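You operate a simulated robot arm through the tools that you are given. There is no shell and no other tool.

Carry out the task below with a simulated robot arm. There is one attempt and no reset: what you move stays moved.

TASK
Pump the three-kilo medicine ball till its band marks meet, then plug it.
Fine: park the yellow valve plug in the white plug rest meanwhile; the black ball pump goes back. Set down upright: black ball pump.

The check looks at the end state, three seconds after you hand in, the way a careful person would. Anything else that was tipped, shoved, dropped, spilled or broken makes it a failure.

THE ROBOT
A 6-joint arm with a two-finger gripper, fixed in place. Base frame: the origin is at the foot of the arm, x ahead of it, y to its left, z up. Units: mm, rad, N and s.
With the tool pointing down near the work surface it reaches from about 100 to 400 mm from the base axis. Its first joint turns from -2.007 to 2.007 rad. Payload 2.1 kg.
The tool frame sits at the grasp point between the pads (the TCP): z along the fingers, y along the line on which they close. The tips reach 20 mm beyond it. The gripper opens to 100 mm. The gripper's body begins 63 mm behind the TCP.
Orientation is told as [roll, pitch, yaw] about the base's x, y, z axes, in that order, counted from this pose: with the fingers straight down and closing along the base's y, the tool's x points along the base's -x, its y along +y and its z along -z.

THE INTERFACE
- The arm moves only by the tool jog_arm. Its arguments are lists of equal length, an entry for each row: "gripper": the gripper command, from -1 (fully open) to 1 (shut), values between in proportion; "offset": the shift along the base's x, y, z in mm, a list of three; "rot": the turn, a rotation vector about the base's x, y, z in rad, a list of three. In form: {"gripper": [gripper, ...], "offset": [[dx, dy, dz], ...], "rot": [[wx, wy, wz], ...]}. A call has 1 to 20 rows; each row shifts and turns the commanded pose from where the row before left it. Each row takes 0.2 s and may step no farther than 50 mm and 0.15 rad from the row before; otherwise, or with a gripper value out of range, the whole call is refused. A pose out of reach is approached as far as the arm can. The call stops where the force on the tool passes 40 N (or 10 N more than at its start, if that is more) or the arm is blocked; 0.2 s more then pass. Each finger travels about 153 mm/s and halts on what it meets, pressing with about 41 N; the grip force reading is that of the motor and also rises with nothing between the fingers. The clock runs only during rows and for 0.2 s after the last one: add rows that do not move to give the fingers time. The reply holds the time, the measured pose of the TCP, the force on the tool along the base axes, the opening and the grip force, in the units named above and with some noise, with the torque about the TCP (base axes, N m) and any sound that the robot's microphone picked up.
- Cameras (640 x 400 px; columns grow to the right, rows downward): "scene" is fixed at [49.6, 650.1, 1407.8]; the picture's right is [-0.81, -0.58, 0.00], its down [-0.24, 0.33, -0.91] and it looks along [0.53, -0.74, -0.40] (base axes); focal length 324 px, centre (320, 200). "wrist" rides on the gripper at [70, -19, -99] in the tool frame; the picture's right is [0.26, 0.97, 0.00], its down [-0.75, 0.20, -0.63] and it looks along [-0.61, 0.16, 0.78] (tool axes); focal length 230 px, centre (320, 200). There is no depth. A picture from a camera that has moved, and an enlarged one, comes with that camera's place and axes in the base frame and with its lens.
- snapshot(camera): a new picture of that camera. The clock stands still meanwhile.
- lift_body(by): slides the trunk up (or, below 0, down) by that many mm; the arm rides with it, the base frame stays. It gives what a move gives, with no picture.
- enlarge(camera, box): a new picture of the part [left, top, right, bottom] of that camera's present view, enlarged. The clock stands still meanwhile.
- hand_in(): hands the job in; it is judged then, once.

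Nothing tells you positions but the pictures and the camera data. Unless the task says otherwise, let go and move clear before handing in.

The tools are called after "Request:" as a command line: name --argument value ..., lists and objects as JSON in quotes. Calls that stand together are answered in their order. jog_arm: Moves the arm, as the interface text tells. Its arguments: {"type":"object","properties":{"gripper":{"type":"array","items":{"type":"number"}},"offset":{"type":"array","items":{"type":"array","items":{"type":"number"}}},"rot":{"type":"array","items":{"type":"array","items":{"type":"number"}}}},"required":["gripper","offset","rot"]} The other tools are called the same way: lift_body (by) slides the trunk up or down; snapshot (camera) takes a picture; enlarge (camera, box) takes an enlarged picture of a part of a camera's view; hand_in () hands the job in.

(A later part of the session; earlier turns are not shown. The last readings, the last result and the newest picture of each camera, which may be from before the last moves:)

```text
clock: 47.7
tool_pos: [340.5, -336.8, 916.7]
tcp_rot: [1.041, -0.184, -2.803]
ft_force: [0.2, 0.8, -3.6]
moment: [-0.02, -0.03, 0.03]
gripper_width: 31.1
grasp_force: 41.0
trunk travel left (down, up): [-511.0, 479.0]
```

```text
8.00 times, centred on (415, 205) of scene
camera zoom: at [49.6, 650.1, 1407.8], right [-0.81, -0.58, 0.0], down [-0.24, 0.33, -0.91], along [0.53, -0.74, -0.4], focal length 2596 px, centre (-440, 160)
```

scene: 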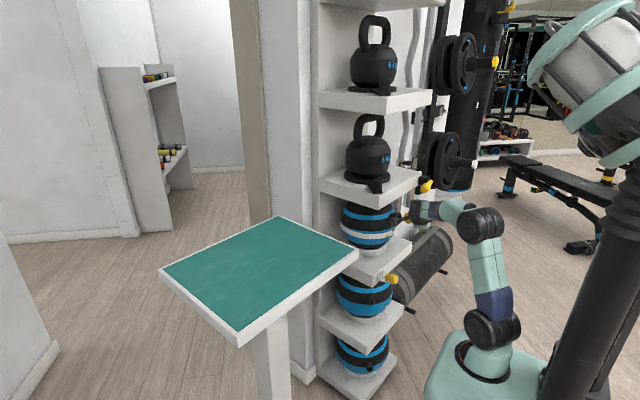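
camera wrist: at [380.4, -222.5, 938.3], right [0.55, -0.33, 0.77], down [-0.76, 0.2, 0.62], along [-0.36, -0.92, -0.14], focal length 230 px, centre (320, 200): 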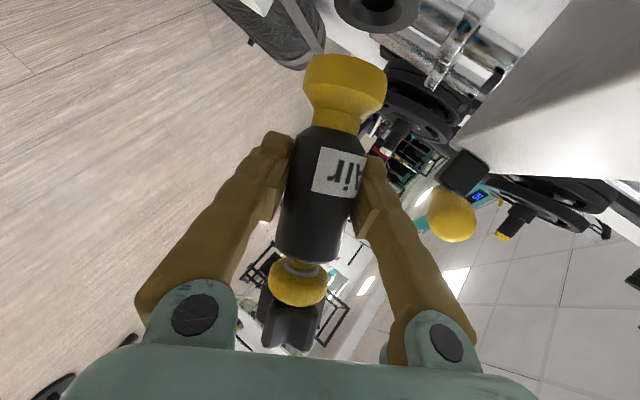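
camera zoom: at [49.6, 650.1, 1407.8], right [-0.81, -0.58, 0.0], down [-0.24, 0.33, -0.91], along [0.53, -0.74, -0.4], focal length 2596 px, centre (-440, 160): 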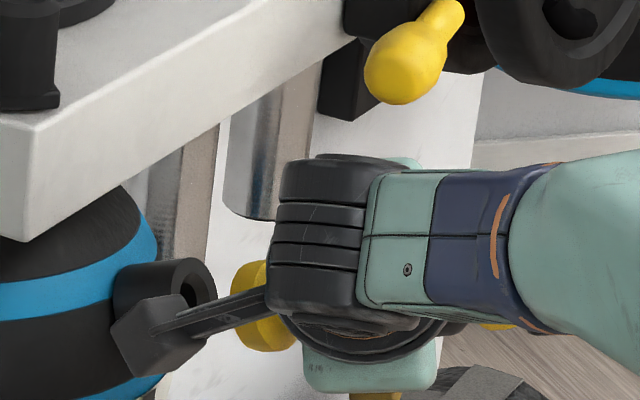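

Request:
enlarge --camera "scene" --box '[370, 205, 420, 240]'

Request:
enlarge --camera "wrist" --box '[320, 0, 430, 70]'

```text
11.43 times, centred on (395, 222) of scene
camera zoom: at [49.6, 650.1, 1407.8], right [-0.81, -0.58, 0.0], down [-0.24, 0.33, -0.91], along [0.53, -0.74, -0.4], focal length 3708 px, centre (-537, -57)
```

zoom: 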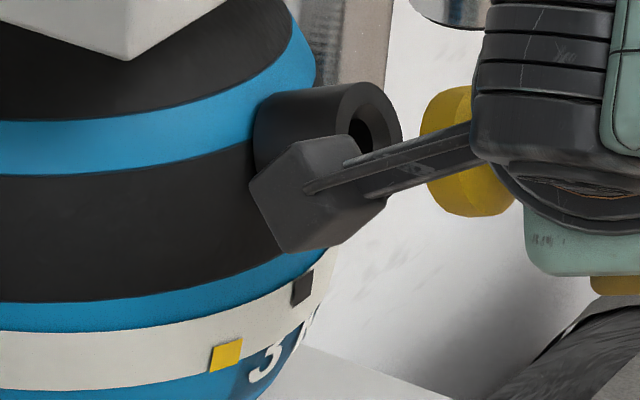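

```text
5.71 times, centred on (375, 35) of wrist
camera zoom: at [380.4, -222.5, 938.3], right [0.55, -0.33, 0.77], down [-0.76, 0.2, 0.62], along [-0.36, -0.92, -0.14], focal length 1315 px, centre (6, 1143)
```

zoom: 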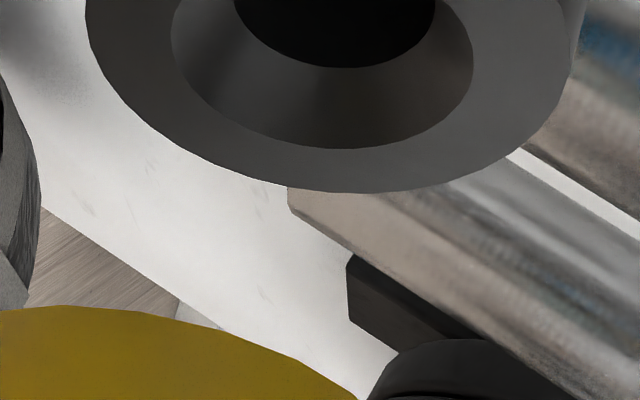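

The mouth sits about 4–5 mm above the pump axis in both views, with a gap of roughly 25–29 mm. I'll correct upwards and close about half the gap, then re-check.

Request:
jog_arm --gripper '[1, 1, 1, 1]' --offset '[[1.8, 0.3, 4.3], [6.8, -0.5, -2.9], [6.8, -0.5, -2.9], [0, 0, 0]]' --rot '[[0, 0, 0], [0, 0, 0], [0, 0, 0], [0, 0, 0]]'

Request:
enlarge --camera "wrist" --box '[290, 0, 430, 88]'

Request:
enlarge --camera "scene" --box '[370, 205, 420, 240]'

```text
clock: 48.7
tool_pos: [355.0, -338.3, 916.0]
tcp_rot: [1.042, -0.183, -2.803]
ft_force: [-0.4, 0.0, -2.2]
moment: [-0.01, -0.03, 0.01]
gripper_width: 31.0
grasp_force: 40.9
trunk travel left (down, up): [-511.0, 479.0]
```

```text
4.55 times, centred on (360, 44) of wrist
camera zoom: at [395.7, -223.7, 937.2], right [0.55, -0.33, 0.77], down [-0.76, 0.2, 0.62], along [-0.36, -0.92, -0.14], focal length 1046 px, centre (138, 909)
```

zoom: 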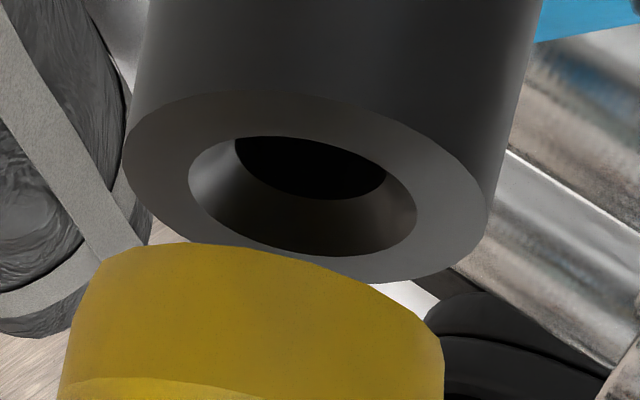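

```text
11.43 times, centred on (395, 222) of scene
camera zoom: at [49.6, 650.1, 1407.8], right [-0.81, -0.58, 0.0], down [-0.24, 0.33, -0.91], along [0.53, -0.74, -0.4], focal length 3708 px, centre (-537, -57)
```

zoom: 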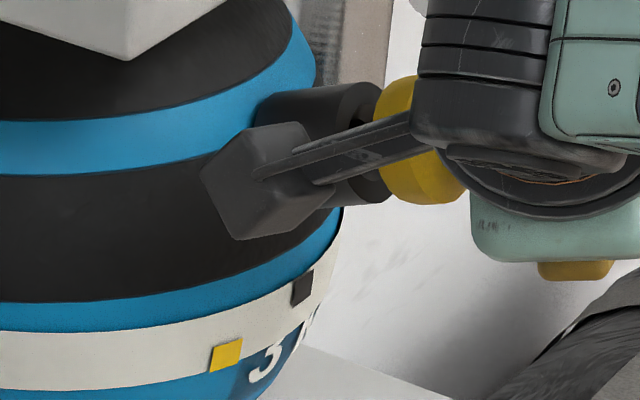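

Request:
enlarge --camera "scene" --box '[390, 208, 412, 226]'

```text
16.00 times, centred on (401, 217) of scene
camera zoom: at [49.6, 650.1, 1407.8], right [-0.81, -0.58, 0.0], down [-0.24, 0.33, -0.91], along [0.53, -0.74, -0.4], focal length 5191 px, centre (-976, -72)
```

zoom: 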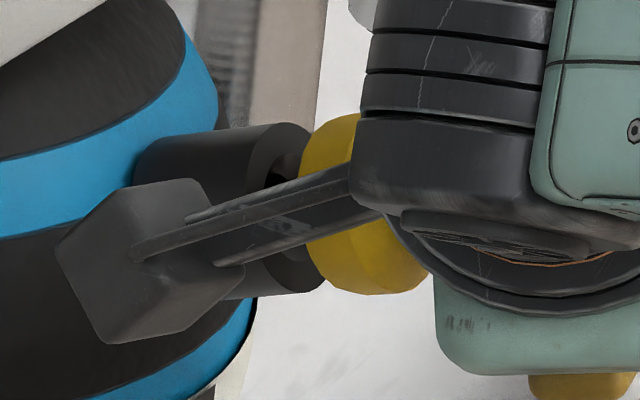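

The foot and mouth are now vertically aligned, with about 11–13 mm still to go. The mouth's ellipse suggests the valve yaw is slightly less than mine, so I'll trim yaw by +0.04 and close in a further 7 mm.

Request:
jog_arm --gripper '[1, 1, 1, 1]' --offset '[[0, -0.5, 0.3], [3.2, -0.2, -1.4], [3.2, -0.2, -1.4], [0, 0, 0]]' --rot '[[0, 0, 0.04], [0, 0, 0], [0, 0, 0], [0, 0, 0]]'

Request:
enlarge --camera "wrist" --box '[290, 0, 430, 88]'

Request:
enlarge --camera "scene" --box '[390, 208, 412, 226]'

```text
clock: 49.7
tool_pos: [362.8, -339.1, 914.0]
tcp_rot: [1.041, -0.183, -2.761]
ft_force: [0.5, 0.5, -2.7]
moment: [-0.02, -0.02, -0.02]
gripper_width: 30.8
grasp_force: 41.1
trunk travel left (down, up): [-511.0, 479.0]
```

```text
4.55 times, centred on (360, 44) of wrist
camera zoom: at [397.9, -222.9, 934.8], right [0.56, -0.3, 0.77], down [-0.77, 0.17, 0.62], along [-0.32, -0.94, -0.14], focal length 1046 px, centre (138, 909)
```

zoom: 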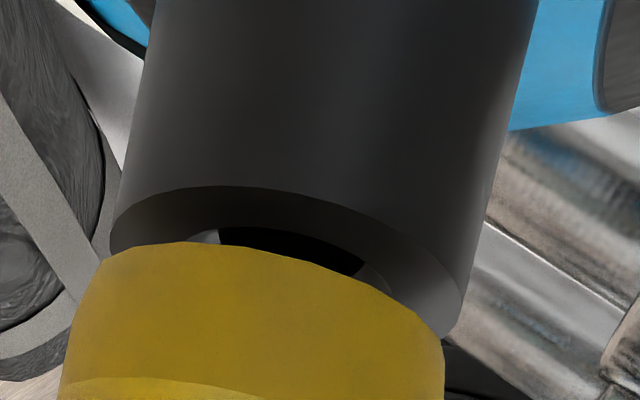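

```text
16.00 times, centred on (401, 217) of scene
camera zoom: at [49.6, 650.1, 1407.8], right [-0.81, -0.58, 0.0], down [-0.24, 0.33, -0.91], along [0.53, -0.74, -0.4], focal length 5191 px, centre (-976, -72)
```

zoom: 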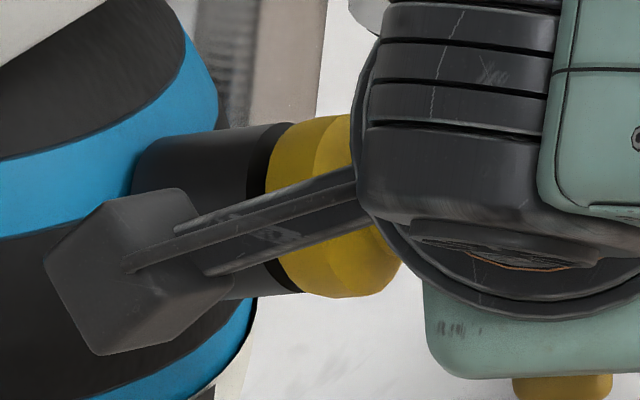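

Only about 5–6 mm remains and the foot is within about 1 mm of the nozzle axis. I'll make a tiny correction and press on until contact.

Request:
jog_arm --gripper '[1, 1, 1, 1, 1]' --offset '[[0.6, -0.7, 0.9], [1.8, -0.1, -0.8], [1.8, -0.1, -0.8], [1.4, -0.1, -0.6], [0, 0, 0]]' --rot '[[0, 0, 0], [0, 0, 0], [0, 0, 0], [0, 0, 0], [0, 0, 0]]'

Request:
enlarge --camera "wrist" --box '[290, 0, 430, 88]'

```text
clock: 50.9
tool_pos: [367.1, -340.1, 912.1]
tcp_rot: [1.041, -0.185, -2.763]
ft_force: [-3.2, 0.0, -3.5]
moment: [0.02, 0.12, -0.05]
gripper_width: 30.6
grasp_force: 41.3
trunk travel left (down, up): [-511.0, 479.0]
```

```text
4.55 times, centred on (360, 44) of wrist
camera zoom: at [402.7, -223.8, 933.6], right [0.56, -0.3, 0.77], down [-0.77, 0.17, 0.62], along [-0.32, -0.94, -0.14], focal length 1046 px, centre (138, 909)
```

zoom: 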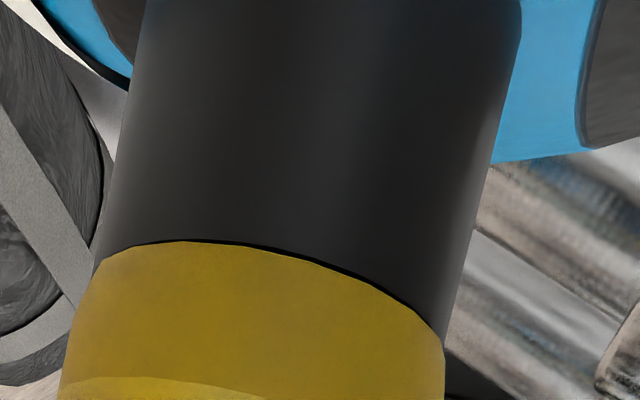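

The foot is now flush on the nozzle, with about 3 N of contact. I'll press gently, watching force, sound and the band marks.

Request:
jog_arm --gripper '[1, 1, 1, 1]' --offset '[[0.9, 0, -0.4], [0.9, 0, -0.4], [0.9, 0, -0.4], [0, 0, 0]]' --rot '[[0, 0, 0], [0, 0, 0], [0, 0, 0], [0, 0, 0]]'

Request:
snapshot --camera "wrist"

Request:
enlarge --camera "scene" --box '[370, 205, 420, 240]'

```text
clock: 51.9
tool_pos: [367.4, -340.2, 913.1]
tcp_rot: [1.041, -0.182, -2.765]
ft_force: [-10.8, -1.4, 2.0]
moment: [-0.08, 0.13, -0.23]
gripper_width: 30.8
grasp_force: 40.8
trunk travel left (down, up): [-511.0, 479.0]
```

```text
taken
camera wrist: at [402.8, -223.7, 933.4], right [0.56, -0.3, 0.77], down [-0.77, 0.17, 0.62], along [-0.32, -0.94, -0.14], focal length 230 px, centre (320, 200)
```

wrist: 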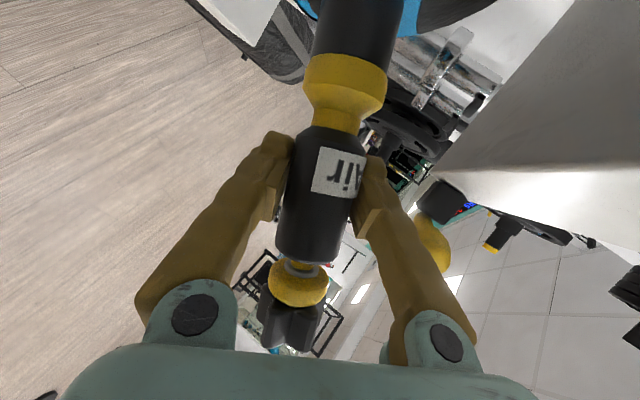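

```text
11.43 times, centred on (395, 222) of scene
camera zoom: at [49.6, 650.1, 1407.8], right [-0.81, -0.58, 0.0], down [-0.24, 0.33, -0.91], along [0.53, -0.74, -0.4], focal length 3708 px, centre (-537, -57)
```

zoom: 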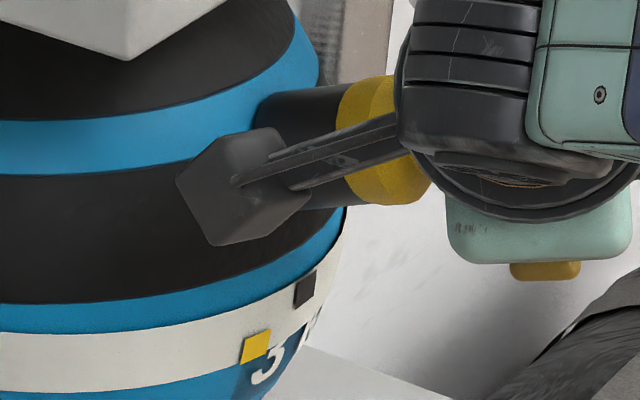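

Pressing moved the yellow mark clearly towards the dark one, so the pump works by being pressed onto the valve. I need to know whether it inflates over time or per press, so I'll wait one short beat and look again.

Request:
enlarge --camera "scene" --box '[385, 225, 402, 242]'

Request:
jog_arm --gripper '[1]' --offset '[[0, 0, 0]]' --rot '[[0, 0, 0]]'

Request:
enlarge --camera "scene" --box '[385, 225, 402, 242]'

```text
16.00 times, centred on (394, 234) of scene
camera zoom: at [49.6, 650.1, 1407.8], right [-0.81, -0.58, 0.0], down [-0.24, 0.33, -0.91], along [0.53, -0.74, -0.4], focal length 5191 px, centre (-856, -336)
```

zoom: 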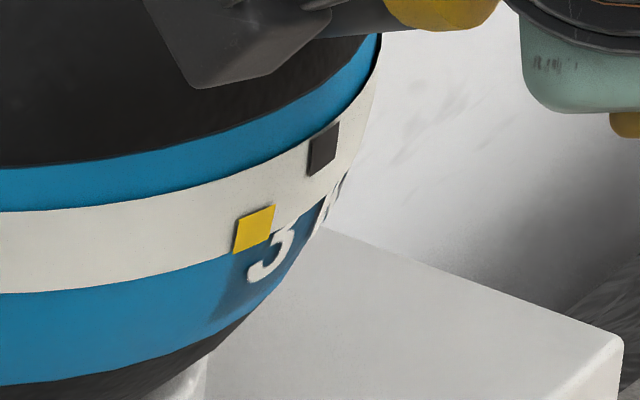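

```text
clock: 52.3
tool_pos: [368.3, -339.6, 913.1]
tcp_rot: [1.042, -0.182, -2.764]
ft_force: [-11.9, -2.4, 2.6]
moment: [-0.12, 0.1, -0.3]
gripper_width: 30.7
grasp_force: 40.9
trunk travel left (down, up): [-511.0, 479.0]
```

```text
16.00 times, centred on (394, 234) of scene
camera zoom: at [49.6, 650.1, 1407.8], right [-0.81, -0.58, 0.0], down [-0.24, 0.33, -0.91], along [0.53, -0.74, -0.4], focal length 5191 px, centre (-856, -336)
```

zoom: 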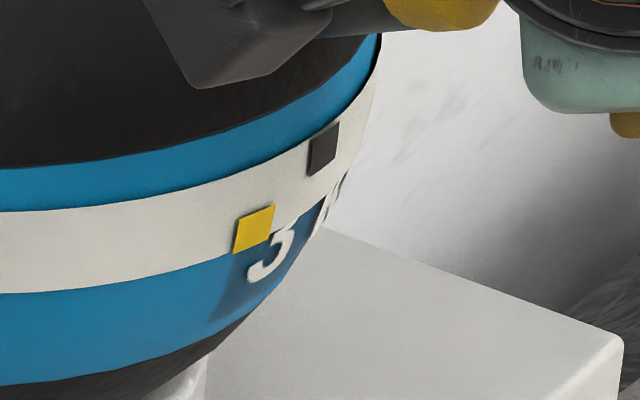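

Nothing changed while holding still, so each press counts as a stroke. I'll ease back to unload it and check that the marks hold.

Request:
jog_arm --gripper '[1, 1, 1]' --offset '[[-1.8, 0.1, 0.8], [-1.8, 0.1, 0.8], [0, 0, 0]]' --rot '[[0, 0, 0], [0, 0, 0], [0, 0, 0]]'

Request:
enlarge --camera "scene" --box '[385, 225, 402, 242]'

Request:
enlarge --camera "wrist" --box '[290, 0, 430, 88]'

```text
clock: 53.1
tool_pos: [369.2, -340.1, 911.3]
tcp_rot: [1.037, -0.183, -2.76]
ft_force: [-2.7, -2.2, -1.6]
moment: [-0.1, 0.03, -0.14]
gripper_width: 30.8
grasp_force: 40.8
trunk travel left (down, up): [-511.0, 479.0]
```

```text
16.00 times, centred on (394, 234) of scene
camera zoom: at [49.6, 650.1, 1407.8], right [-0.81, -0.58, 0.0], down [-0.24, 0.33, -0.91], along [0.53, -0.74, -0.4], focal length 5191 px, centre (-856, -336)
```

zoom: 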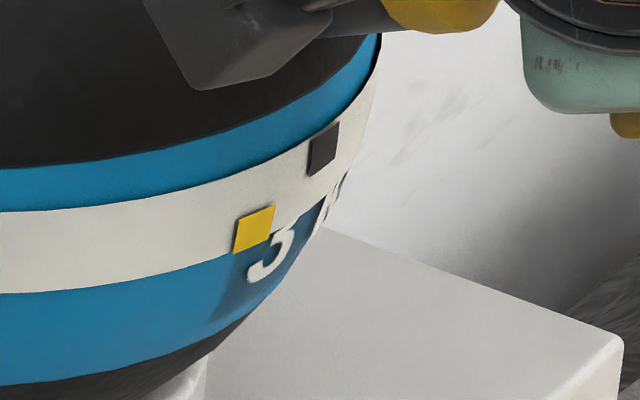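

```text
4.55 times, centred on (360, 44) of wrist
camera zoom: at [402.4, -223.1, 933.5], right [0.56, -0.3, 0.77], down [-0.77, 0.17, 0.62], along [-0.32, -0.94, -0.14], focal length 1046 px, centre (138, 909)
```

zoom: 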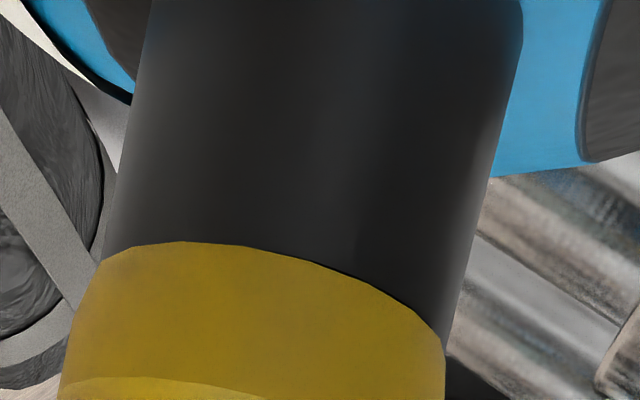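

The marks hold after unloading. I'll press again by the same amount and see how far the yellow mark moves.

Request:
jog_arm --gripper '[1, 1, 1]' --offset '[[1.8, -0.1, -0.8], [1.8, -0.1, -0.8], [0, 0, 0]]' --rot '[[0, 0, 0], [0, 0, 0], [0, 0, 0]]'

Request:
enlarge --camera "scene" --box '[385, 225, 402, 242]'

```text
clock: 53.9
tool_pos: [368.3, -338.8, 912.1]
tcp_rot: [1.043, -0.181, -2.764]
ft_force: [-14.5, 0.9, -1.2]
moment: [-0.01, 0.43, -0.19]
gripper_width: 30.7
grasp_force: 40.7
trunk travel left (down, up): [-511.0, 479.0]
```

```text
16.00 times, centred on (394, 234) of scene
camera zoom: at [49.6, 650.1, 1407.8], right [-0.81, -0.58, 0.0], down [-0.24, 0.33, -0.91], along [0.53, -0.74, -0.4], focal length 5191 px, centre (-856, -336)
```

zoom: 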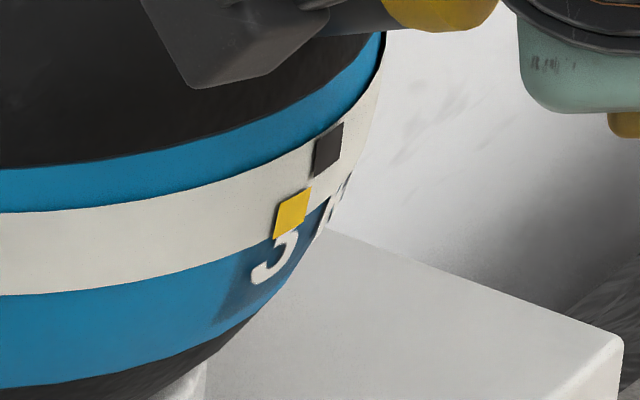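

Each press is a clean stroke: the yellow mark has moved in two equal steps, and one more of the same size should line it up with the dark mark. I'll unload and check first.

Request:
jog_arm --gripper '[1, 1, 1]' --offset '[[-1.8, 0.1, 0.8], [-1.8, 0.1, 0.8], [0, 0, 0]]' --rot '[[0, 0, 0], [0, 0, 0], [0, 0, 0]]'

Request:
enlarge --camera "scene" --box '[385, 225, 402, 242]'

Request:
enlarge --camera "wrist" --box '[290, 0, 430, 88]'

```text
clock: 54.7
tool_pos: [367.8, -339.3, 912.6]
tcp_rot: [1.041, -0.182, -2.761]
ft_force: [-3.5, -2.4, -0.7]
moment: [-0.13, 0.02, -0.19]
gripper_width: 30.5
grasp_force: 41.2
trunk travel left (down, up): [-511.0, 479.0]
```

```text
16.00 times, centred on (394, 234) of scene
camera zoom: at [49.6, 650.1, 1407.8], right [-0.81, -0.58, 0.0], down [-0.24, 0.33, -0.91], along [0.53, -0.74, -0.4], focal length 5191 px, centre (-856, -336)
```

zoom: 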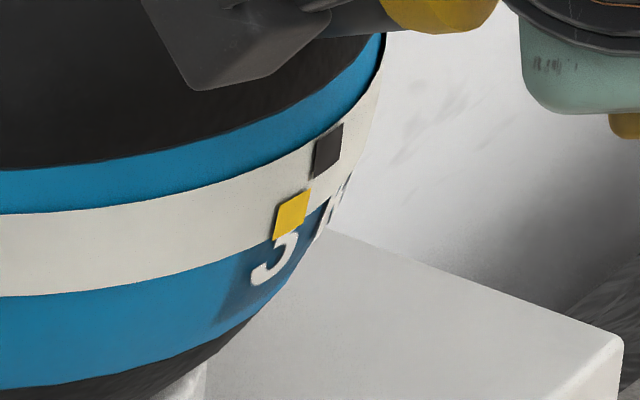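

```text
4.55 times, centred on (360, 44) of wrist
camera zoom: at [402.6, -222.8, 933.5], right [0.56, -0.3, 0.77], down [-0.77, 0.17, 0.62], along [-0.32, -0.94, -0.14], focal length 1046 px, centre (138, 909)
```

zoom: 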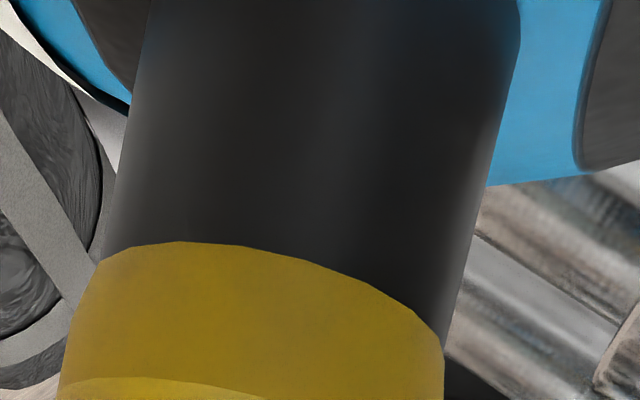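

Request:
jog_arm --gripper '[1, 1, 1]' --offset '[[1.8, -0.1, -0.8], [1.8, -0.1, -0.8], [0, 0, 0]]' --rot '[[0, 0, 0], [0, 0, 0], [0, 0, 0]]'

Request:
enlarge --camera "scene" --box '[385, 225, 402, 242]'

```text
clock: 55.5
tool_pos: [366.8, -339.4, 911.9]
tcp_rot: [1.042, -0.181, -2.764]
ft_force: [-13.1, 3.0, -0.5]
moment: [0.02, 0.34, -0.1]
gripper_width: 30.5
grasp_force: 40.9
trunk travel left (down, up): [-511.0, 479.0]
```

```text
16.00 times, centred on (394, 234) of scene
camera zoom: at [49.6, 650.1, 1407.8], right [-0.81, -0.58, 0.0], down [-0.24, 0.33, -0.91], along [0.53, -0.74, -0.4], focal length 5191 px, centre (-856, -336)
```

zoom: 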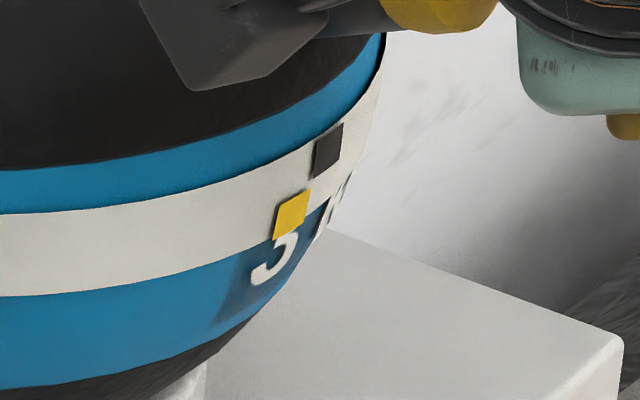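

The third press didn't register. The unloading probably wasn't complete (about 3.5 N was still on). I'll back off fully until there's no contact, then press again.

Request:
jog_arm --gripper '[1, 1, 1, 1]' --offset '[[-2.3, 0.1, 1.0], [-2.3, 0.1, 1.0], [-2.3, 0.1, 1.0], [0, 0, 0]]' --rot '[[0, 0, 0], [0, 0, 0], [0, 0, 0], [0, 0, 0]]'

Request:
enlarge --camera "scene" --box '[385, 225, 402, 242]'

Request:
enlarge --camera "wrist" --box '[290, 0, 430, 88]'

```text
clock: 56.5
tool_pos: [364.7, -338.5, 912.5]
tcp_rot: [1.04, -0.182, -2.762]
ft_force: [-0.9, 0.3, -2.4]
moment: [0.01, -0.02, 0.0]
gripper_width: 30.5
grasp_force: 41.0
trunk travel left (down, up): [-511.0, 479.0]
```

```text
16.00 times, centred on (394, 234) of scene
camera zoom: at [49.6, 650.1, 1407.8], right [-0.81, -0.58, 0.0], down [-0.24, 0.33, -0.91], along [0.53, -0.74, -0.4], focal length 5191 px, centre (-856, -336)
```

zoom: 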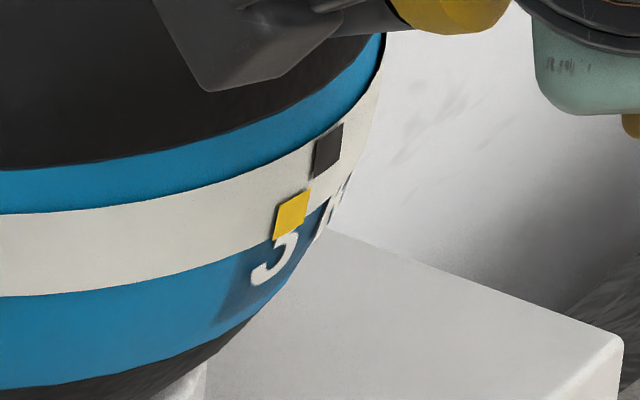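

```text
4.55 times, centred on (360, 44) of wrist
camera zoom: at [399.7, -222.0, 934.5], right [0.56, -0.3, 0.77], down [-0.77, 0.17, 0.62], along [-0.32, -0.94, -0.14], focal length 1046 px, centre (138, 909)
```

zoom: 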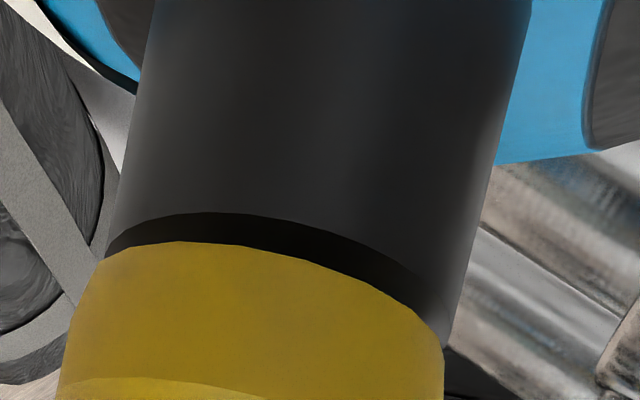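

Request:
jog_arm --gripper '[1, 1, 1, 1]' --offset '[[2.3, -0.1, -1.0], [2.3, -0.1, -1.0], [2.3, -0.1, -1.0], [0, 0, 0]]' --rot '[[0, 0, 0], [0, 0, 0], [0, 0, 0], [0, 0, 0]]'

Request:
enlarge --camera "scene" --box '[385, 225, 402, 242]'

```text
clock: 57.5
tool_pos: [367.1, -337.7, 911.2]
tcp_rot: [1.043, -0.184, -2.764]
ft_force: [-9.1, 2.3, -1.8]
moment: [0.07, 0.22, 0.0]
gripper_width: 30.6
grasp_force: 40.7
trunk travel left (down, up): [-511.0, 479.0]
```

```text
16.00 times, centred on (394, 234) of scene
camera zoom: at [49.6, 650.1, 1407.8], right [-0.81, -0.58, 0.0], down [-0.24, 0.33, -0.91], along [0.53, -0.74, -0.4], focal length 5191 px, centre (-856, -336)
```

zoom: 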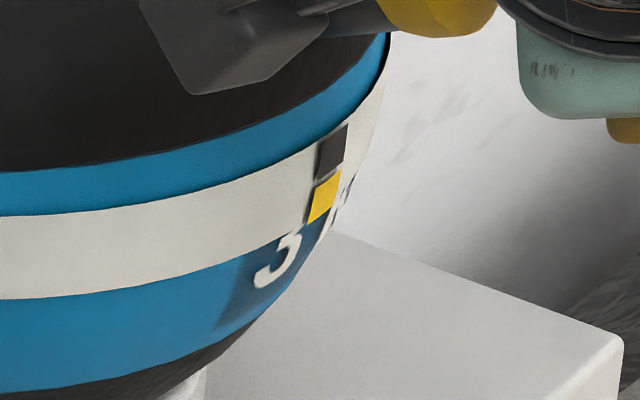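

The yellow mark now sits exactly under the dark one, so the marks have met. I'll back the pump straight off the valve without touching it again, then check the marks head-on.

Request:
jog_arm --gripper '[1, 1, 1, 1, 1]' --offset '[[-4.6, 0.3, 2.0], [-9.2, 0.5, 3.9], [-9.2, 0.5, 3.9], [-9.2, 0.5, 3.9], [0, 0, 0]]' --rot '[[0, 0, 0], [0, 0, 0], [0, 0, 0], [0, 0, 0], [0, 0, 0]]'

Request:
enlarge --camera "scene" --box '[375, 210, 415, 242]'

Request:
snapshot --camera "wrist"

```text
clock: 58.7
tool_pos: [338.6, -338.0, 925.0]
tcp_rot: [1.038, -0.185, -2.762]
ft_force: [0.2, -0.6, -2.6]
moment: [0.0, -0.05, 0.0]
gripper_width: 30.5
grasp_force: 41.0
trunk travel left (down, up): [-511.0, 479.0]
```

```text
12.50 times, centred on (395, 226) of scene
camera zoom: at [49.6, 650.1, 1407.8], right [-0.81, -0.58, 0.0], down [-0.24, 0.33, -0.91], along [0.53, -0.74, -0.4], focal length 4056 px, centre (-618, -125)
```

zoom: 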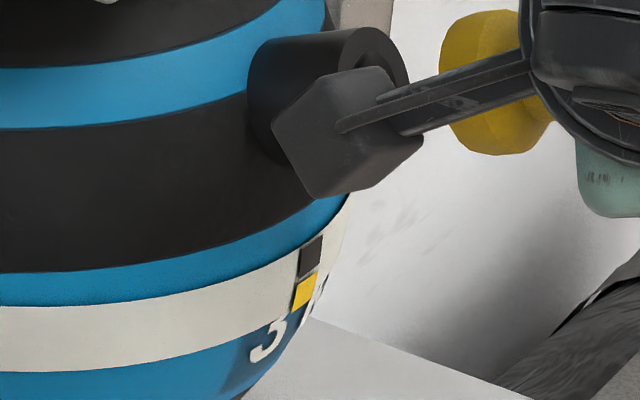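

```text
taken
camera wrist: at [373.4, -221.8, 945.8], right [0.56, -0.3, 0.77], down [-0.77, 0.17, 0.62], along [-0.32, -0.94, -0.14], focal length 230 px, centre (320, 200)
```

wrist: 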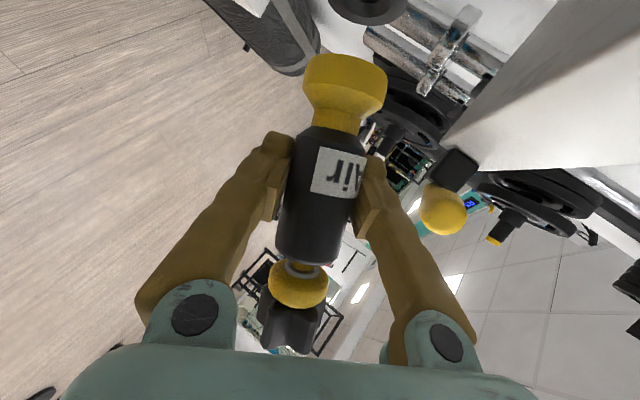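

The marks meet cleanly. Now I'll retrace the path to bring the pump back towards the table.

Request:
jog_arm --gripper '[1, 1, 1, 1, 1, 1, 1]' --offset '[[-3, 29, 12], [-2.6, 29, 13], [3.6, 17, 8], [3.6, 17, 8], [3.6, 17, 8], [3.6, 17, 8], [0, 0, 0]]' --rot '[[0, 0, 0.085], [0, 0, 0.085], [0, 0, 0.124], [0, 0, 0.124], [0, 0, 0.124], [0, 0, 0.124], [0, 0, 0]]'

Request:
snapshot --camera "scene"

Request:
snapshot --camera "wrist"

```text
clock: 60.3
tool_pos: [349.4, -211.6, 981.4]
tcp_rot: [1.039, -0.184, -2.097]
ft_force: [-0.6, 0.3, -2.2]
moment: [0.03, -0.06, -0.02]
gripper_width: 30.2
grasp_force: 40.6
trunk travel left (down, up): [-511.0, 479.0]
```

```text
taken
```

scene: 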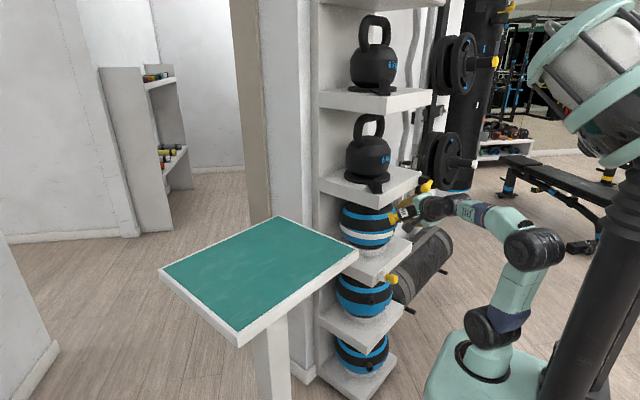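

```text
taken
camera wrist: at [304.6, -99.1, 1002.6], right [0.63, 0.11, 0.77], down [-0.71, -0.34, 0.62], along [0.33, -0.93, -0.14], focal length 230 px, centre (320, 200)
```

wrist: 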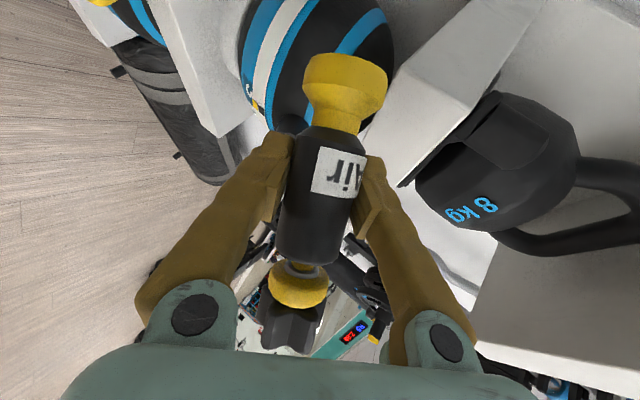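

Request:
jog_arm --gripper '[1, 1, 1, 1, 1, 1, 1, 1, 1, 1, 1]' --offset '[[5.5, 15, 2], [5.5, 15, 2], [5.5, 15, 2], [5.5, 15, 2], [5.5, 15, 2], [5.2, 20, 2], [5.2, 20, 2], [5.2, 20, 2], [5.2, 20, 2], [5.2, 20, 2], [0, 0, 0]]' --rot '[[0, 0, 0.114], [0, 0, 0.114], [0, 0, 0.114], [0, 0, 0.114], [0, 0, 0.114], [0, 0, 0.13], [0, 0, 0.13], [0, 0, 0.13], [0, 0, 0.13], [0, 0, 0.13], [0, 0, 0]]'

Request:
snapshot --camera "scene"

Request:
snapshot --camera "wrist"

```text
clock: 62.7
tool_pos: [401.9, -37.6, 1003.3]
tcp_rot: [1.04, -0.183, -0.876]
ft_force: [-0.4, 0.8, -2.8]
moment: [-0.02, 0.01, 0.0]
gripper_width: 30.5
grasp_force: 41.3
trunk travel left (down, up): [-511.0, 479.0]
```

```text
taken
```

scene: 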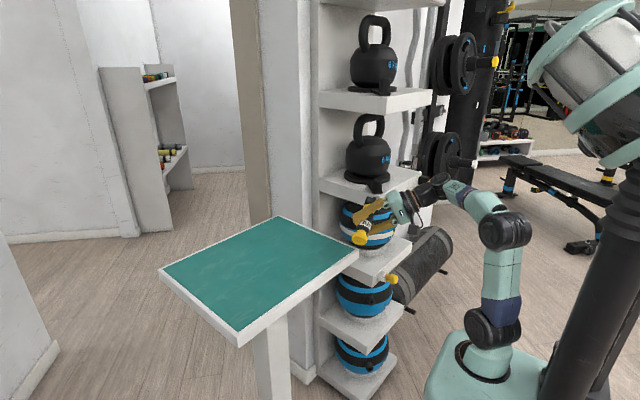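

```text
taken
camera wrist: at [281.4, -40.1, 1023.8], right [0.11, 0.63, 0.77], down [0.08, -0.78, 0.62], along [0.99, -0.01, -0.14], focal length 230 px, centre (320, 200)
```

wrist: 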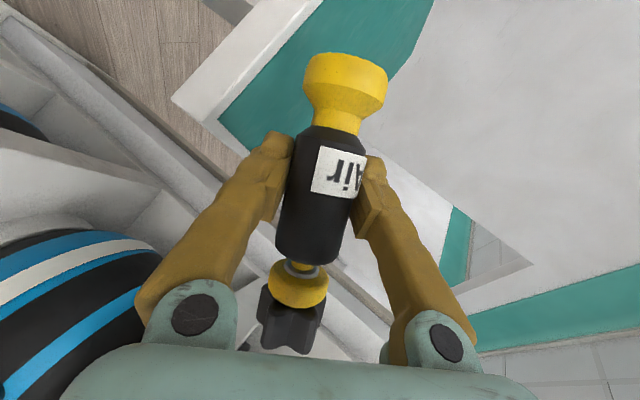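

The pump is clear. I'll raise the trunk, move back over the table and unroll it to its original upright pickup orientation.

Request:
lift_body --by 150

Request:
jog_arm --gripper '[1, 1, 1, 1, 1, 1, 1, 1, 1, 1, 1, 1, 1, 1, 1]' --offset '[[24, 25, -15], [24, 25, -15], [24, 25, -15], [24, 24, -15], [0, 0, 0], [0, 0, 0], [0, 0, 0], [0, 0, 0], [0, 0, 0], [0, 0, 0], [0, 0, 0], [0, 0, 0], [0, 0, 0], [0, 0, 0], [0, 0, 0]]' --rot '[[0, 0, 0], [0, 0, 0], [0, 0, 0], [0, 0, 0], [-0.0959, -0.071, 0.0664], [-0.0959, -0.071, 0.0664], [-0.0959, -0.071, 0.0664], [-0.0959, -0.071, 0.0664], [-0.0959, -0.071, 0.0664], [-0.0959, -0.071, 0.0664], [-0.0959, -0.071, 0.0664], [-0.0959, -0.071, 0.0664], [-0.0959, -0.071, 0.0664], [-0.0959, -0.071, 0.0664], [0, 0, 0]]'

Request:
snapshot --camera "wrist"

Request:
enlarge --camera "scene" --box '[260, 140, 380, 260]'

```text
clock: 64.4
tool_pos: [402.0, -37.2, 1153.2]
tcp_rot: [1.041, -0.184, -0.875]
ft_force: [-0.3, -0.3, -2.6]
moment: [0.02, 0.0, -0.01]
gripper_width: 30.5
grasp_force: 41.0
trunk travel left (down, up): [-661.0, 329.0]
```

```text
clock: 67.6
tool_pos: [497.7, 61.9, 1092.9]
tcp_rot: [0.011, -1.103, 0.6]
ft_force: [0.3, 0.8, -3.2]
moment: [0.0, 0.02, 0.0]
gripper_width: 30.3
grasp_force: 41.1
trunk travel left (down, up): [-661.0, 329.0]
```

```text
taken
camera wrist: at [410.4, -22.0, 1075.8], right [-0.65, 0.73, -0.23], down [-0.3, 0.03, 0.95], along [0.7, 0.69, 0.19], focal length 230 px, centre (320, 200)
```

wrist: 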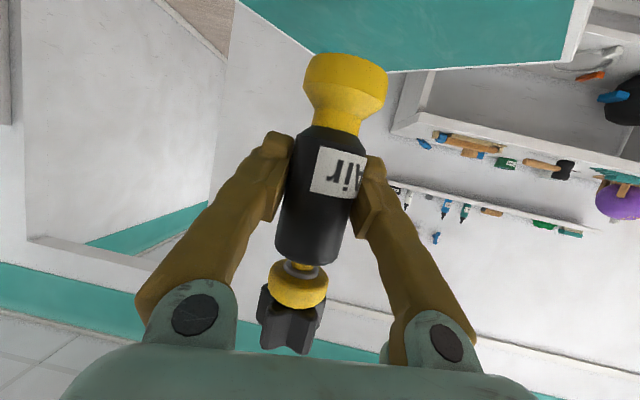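

```text
3.33 times, centred on (320, 200) of scene
camera zoom: at [49.6, 650.1, 1407.8], right [-0.81, -0.58, 0.0], down [-0.24, 0.33, -0.91], along [0.53, -0.74, -0.4], focal length 1082 px, centre (320, 200)
```

zoom: 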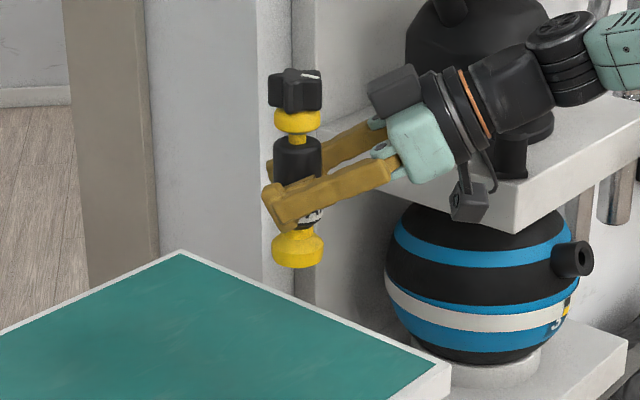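

The pump is upright in the gripper and hasn't slipped. I'll carry it over its original spot and lower it most of the way.

Request:
jog_arm --gripper '[1, 1, 1, 1, 1, 1]' --offset '[[30, -0.7, 0], [0, 0, -40], [0, 0, -40], [0, 0, -25], [0, 0, -12], [0, 0, 0]]' --rot '[[0, 0, 0], [0, 0, 0], [0, 0, 0], [0, 0, 0], [0, 0, 0], [0, 0, 0]]'

Request:
enlarge --camera "scene" --box '[270, 180, 370, 260]'

Request:
snapshot --camera "wrist"

```text
clock: 69.0
tool_pos: [528.0, 61.8, 973.9]
tcp_rot: [0.014, -1.103, 0.597]
ft_force: [0.6, 0.5, -3.1]
moment: [0.0, 0.03, -0.01]
gripper_width: 30.2
grasp_force: 41.0
trunk travel left (down, up): [-661.0, 329.0]
```

```text
5.00 times, centred on (320, 220) of scene
camera zoom: at [49.6, 650.1, 1407.8], right [-0.81, -0.58, 0.0], down [-0.24, 0.33, -0.91], along [0.53, -0.74, -0.4], focal length 1622 px, centre (320, 100)
```

zoom: 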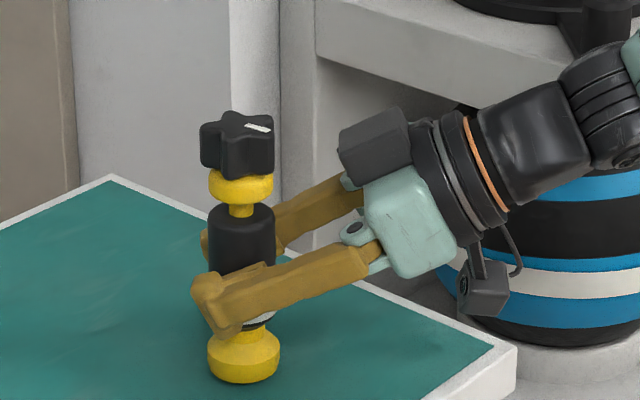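

```text
taken
camera wrist: at [440.9, -22.0, 956.6], right [-0.65, 0.73, -0.22], down [-0.29, 0.03, 0.96], along [0.7, 0.69, 0.19], focal length 230 px, centre (320, 200)
```

wrist: 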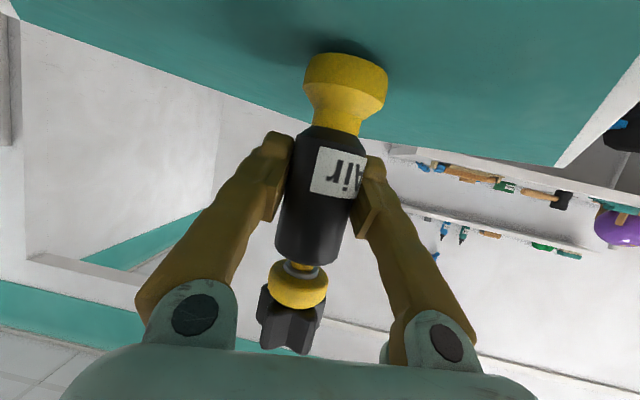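

The pump hangs about 5 mm above its original spot. I'll lower it gently until the table takes the weight.

Request:
jog_arm --gripper '[1, 1, 1, 1, 1]' --offset '[[0, 0, -1.5], [0, 0, -1.5], [0, 0, -1.2], [0, 0, -0.8], [0, 0, 0]]' --rot '[[0, 0, 0], [0, 0, 0], [0, 0, 0], [0, 0, 0], [0, 0, 0]]'

Request:
enlarge --camera "scene" --box '[290, 240, 330, 268]'

```text
clock: 70.2
tool_pos: [527.0, 60.7, 970.7]
tcp_rot: [0.015, -1.102, 0.597]
ft_force: [0.2, -1.2, -2.6]
moment: [-0.01, 0.03, -0.01]
gripper_width: 30.3
grasp_force: 41.3
trunk travel left (down, up): [-661.0, 329.0]
```

```text
14.29 times, centred on (310, 254) of scene
camera zoom: at [49.6, 650.1, 1407.8], right [-0.81, -0.58, 0.0], down [-0.24, 0.33, -0.91], along [0.53, -0.74, -0.4], focal length 4635 px, centre (463, -571)
```

zoom: 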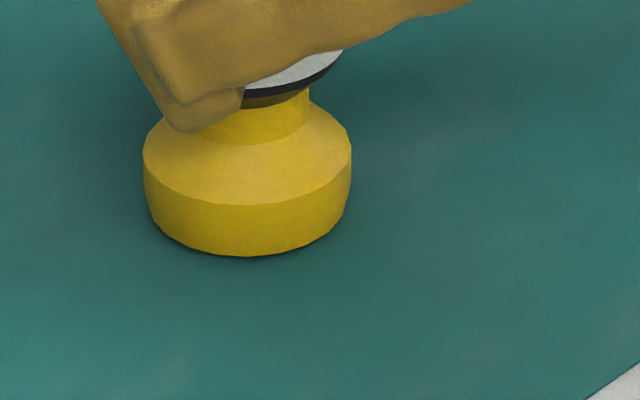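

Request:
jog_arm --gripper '[1, 1, 1, 1]' --offset '[[0, 0, -0.8], [0, 0, -0.7], [0, 0, -0.5], [0, 0, 0]]' --rot '[[0, 0, 0], [0, 0, 0], [0, 0, 0], [0, 0, 0]]'

Request:
enlarge --camera "scene" --box '[290, 240, 330, 268]'

```text
clock: 71.2
tool_pos: [527.9, 61.4, 968.8]
tcp_rot: [0.014, -1.103, 0.596]
ft_force: [-0.5, 0.2, -2.8]
moment: [0.02, -0.03, 0.02]
gripper_width: 30.2
grasp_force: 40.8
trunk travel left (down, up): [-661.0, 329.0]
```

```text
14.29 times, centred on (310, 254) of scene
camera zoom: at [49.6, 650.1, 1407.8], right [-0.81, -0.58, 0.0], down [-0.24, 0.33, -0.91], along [0.53, -0.74, -0.4], focal length 4635 px, centre (463, -571)
```

zoom: 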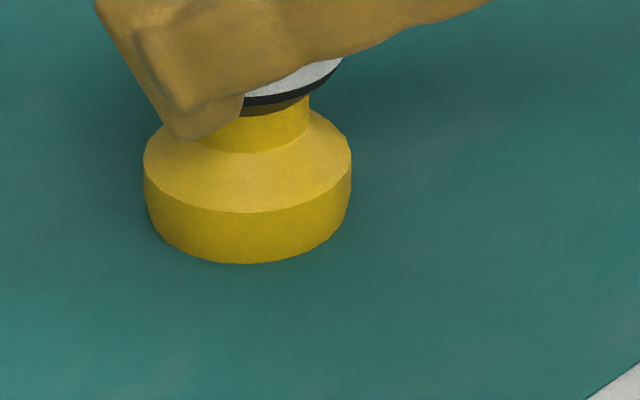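

Request:
jog_arm --gripper '[1, 1, 1, 1]' --offset '[[0, 0, -0.5], [0, 0, -0.5], [0, 0, -0.5], [0, 0, 0]]' --rot '[[0, 0, 0], [0, 0, 0], [0, 0, 0], [0, 0, 0]]'

Request:
enlarge --camera "scene" --box '[290, 240, 330, 268]'

```text
clock: 72.2
tool_pos: [527.9, 61.7, 968.5]
tcp_rot: [0.009, -1.105, 0.603]
ft_force: [5.2, 0.4, 9.9]
moment: [-0.24, -0.2, 0.05]
gripper_width: 30.1
grasp_force: 40.7
trunk travel left (down, up): [-661.0, 329.0]
```

```text
14.29 times, centred on (310, 254) of scene
camera zoom: at [49.6, 650.1, 1407.8], right [-0.81, -0.58, 0.0], down [-0.24, 0.33, -0.91], along [0.53, -0.74, -0.4], focal length 4635 px, centre (463, -571)
```

zoom: 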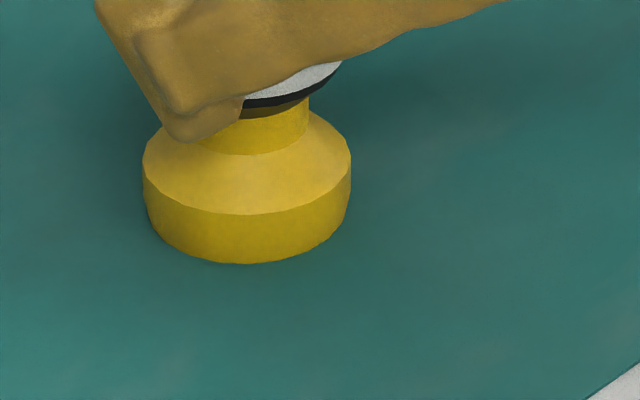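

The table has taken the weight. I'll relieve the pressure slightly, open the fingers a little at first, then fully.

Request:
jog_arm --gripper '[1, 1, 0.25, 0.25, 0.25]' --offset '[[0, 0, 0.7], [0, 0, 0], [0, 0, 0], [0, 0, 0], [0, 0, 0]]' --rot '[[0, 0, 0], [0, 0, 0], [0, 0, 0], [0, 0, 0], [0, 0, 0]]'

Request:
jog_arm --gripper '[-0.3, -1, -1, -1]' --offset '[[0, 0, 0], [0, 0, 0], [0, 0, 0], [0, 0, 0]]' --rot '[[0, 0, 0], [0, 0, 0], [0, 0, 0], [0, 0, 0]]'

Request:
enlarge --camera "scene" --box '[270, 180, 370, 260]'

Request:
snapshot --camera "wrist"

```text
clock: 73.4
tool_pos: [527.2, 62.2, 967.0]
tcp_rot: [0.014, -1.104, 0.598]
ft_force: [-0.1, 0.4, 0.7]
moment: [0.03, 0.01, -0.02]
gripper_width: 37.2
grasp_force: 0.1
trunk travel left (down, up): [-661.0, 329.0]
```

```text
clock: 74.4
tool_pos: [528.4, 61.4, 967.7]
tcp_rot: [0.013, -1.101, 0.599]
ft_force: [-0.4, 0.1, -0.9]
moment: [-0.02, 0.02, -0.01]
gripper_width: 99.9
grasp_force: 0.1
trunk travel left (down, up): [-661.0, 329.0]
```

```text
5.00 times, centred on (320, 220) of scene
camera zoom: at [49.6, 650.1, 1407.8], right [-0.81, -0.58, 0.0], down [-0.24, 0.33, -0.91], along [0.53, -0.74, -0.4], focal length 1622 px, centre (320, 100)
```

zoom: 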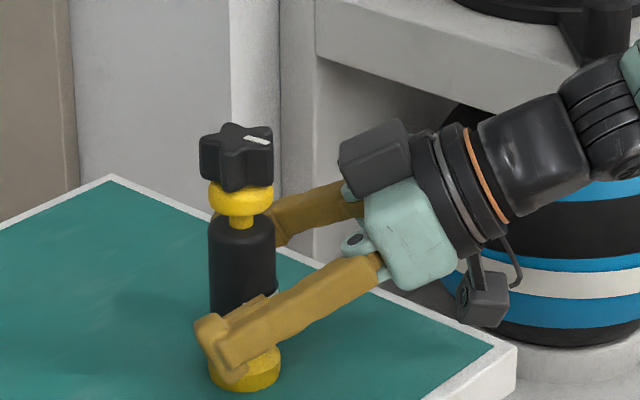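

```text
taken
camera wrist: at [440.6, -21.9, 949.9], right [-0.65, 0.73, -0.22], down [-0.3, 0.03, 0.95], along [0.7, 0.69, 0.19], focal length 230 px, centre (320, 200)
```

wrist: 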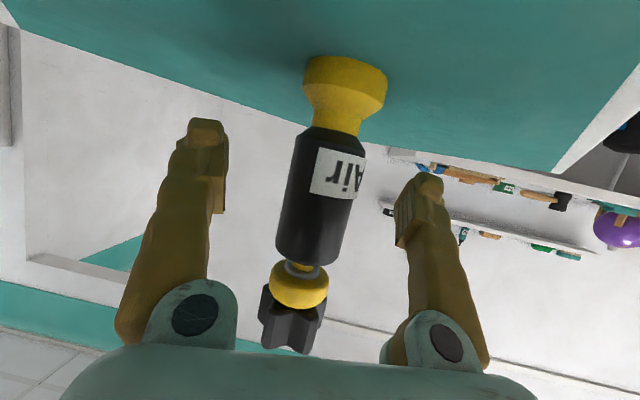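

The pump stands upright, within about 4 mm of its original spot. I'll retract straight back along the approach line.

Request:
jog_arm --gripper '[-1, -1, -1, -1]' --offset '[[-21.9, -15.4, 13.6], [-29.2, -20.5, 18.1], [-29.2, -20.5, 18.1], [0, 0, 0]]' --rot '[[0, 0, 0], [0, 0, 0], [0, 0, 0], [0, 0, 0]]'

Request:
enlarge --camera "scene" --box '[250, 180, 370, 260]'

Request:
snapshot --camera "wrist"

```text
clock: 75.4
tool_pos: [447.3, 4.5, 1017.1]
tcp_rot: [0.015, -1.103, 0.597]
ft_force: [0.0, 1.0, -0.3]
moment: [-0.02, 0.0, -0.01]
gripper_width: 99.7
grasp_force: 0.1
trunk travel left (down, up): [-661.0, 329.0]
```

```text
5.00 times, centred on (310, 220) of scene
camera zoom: at [49.6, 650.1, 1407.8], right [-0.81, -0.58, 0.0], down [-0.24, 0.33, -0.91], along [0.53, -0.74, -0.4], focal length 1622 px, centre (370, 100)
```

zoom: 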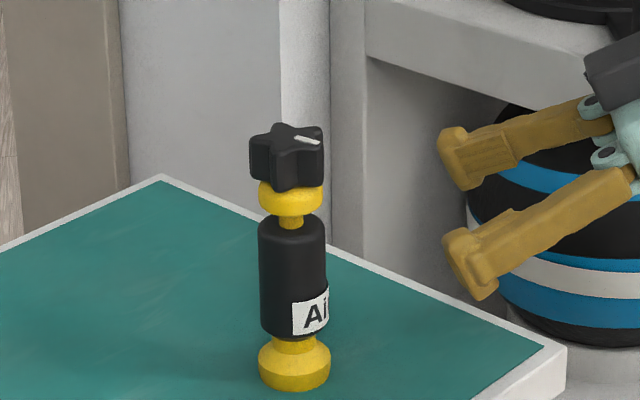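

```text
taken
camera wrist: at [359.4, -78.8, 999.6], right [-0.65, 0.73, -0.22], down [-0.29, 0.03, 0.96], along [0.7, 0.69, 0.19], focal length 230 px, centre (320, 200)
```

wrist: 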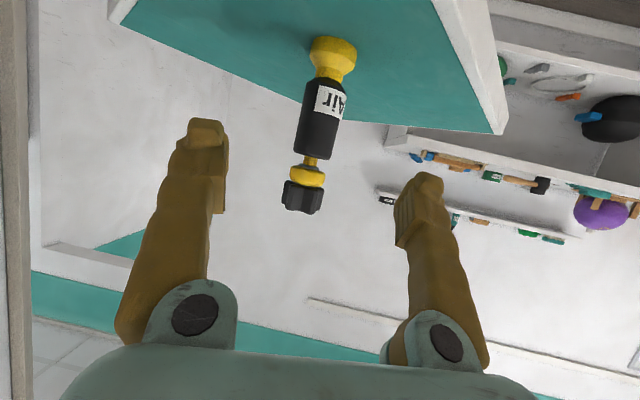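

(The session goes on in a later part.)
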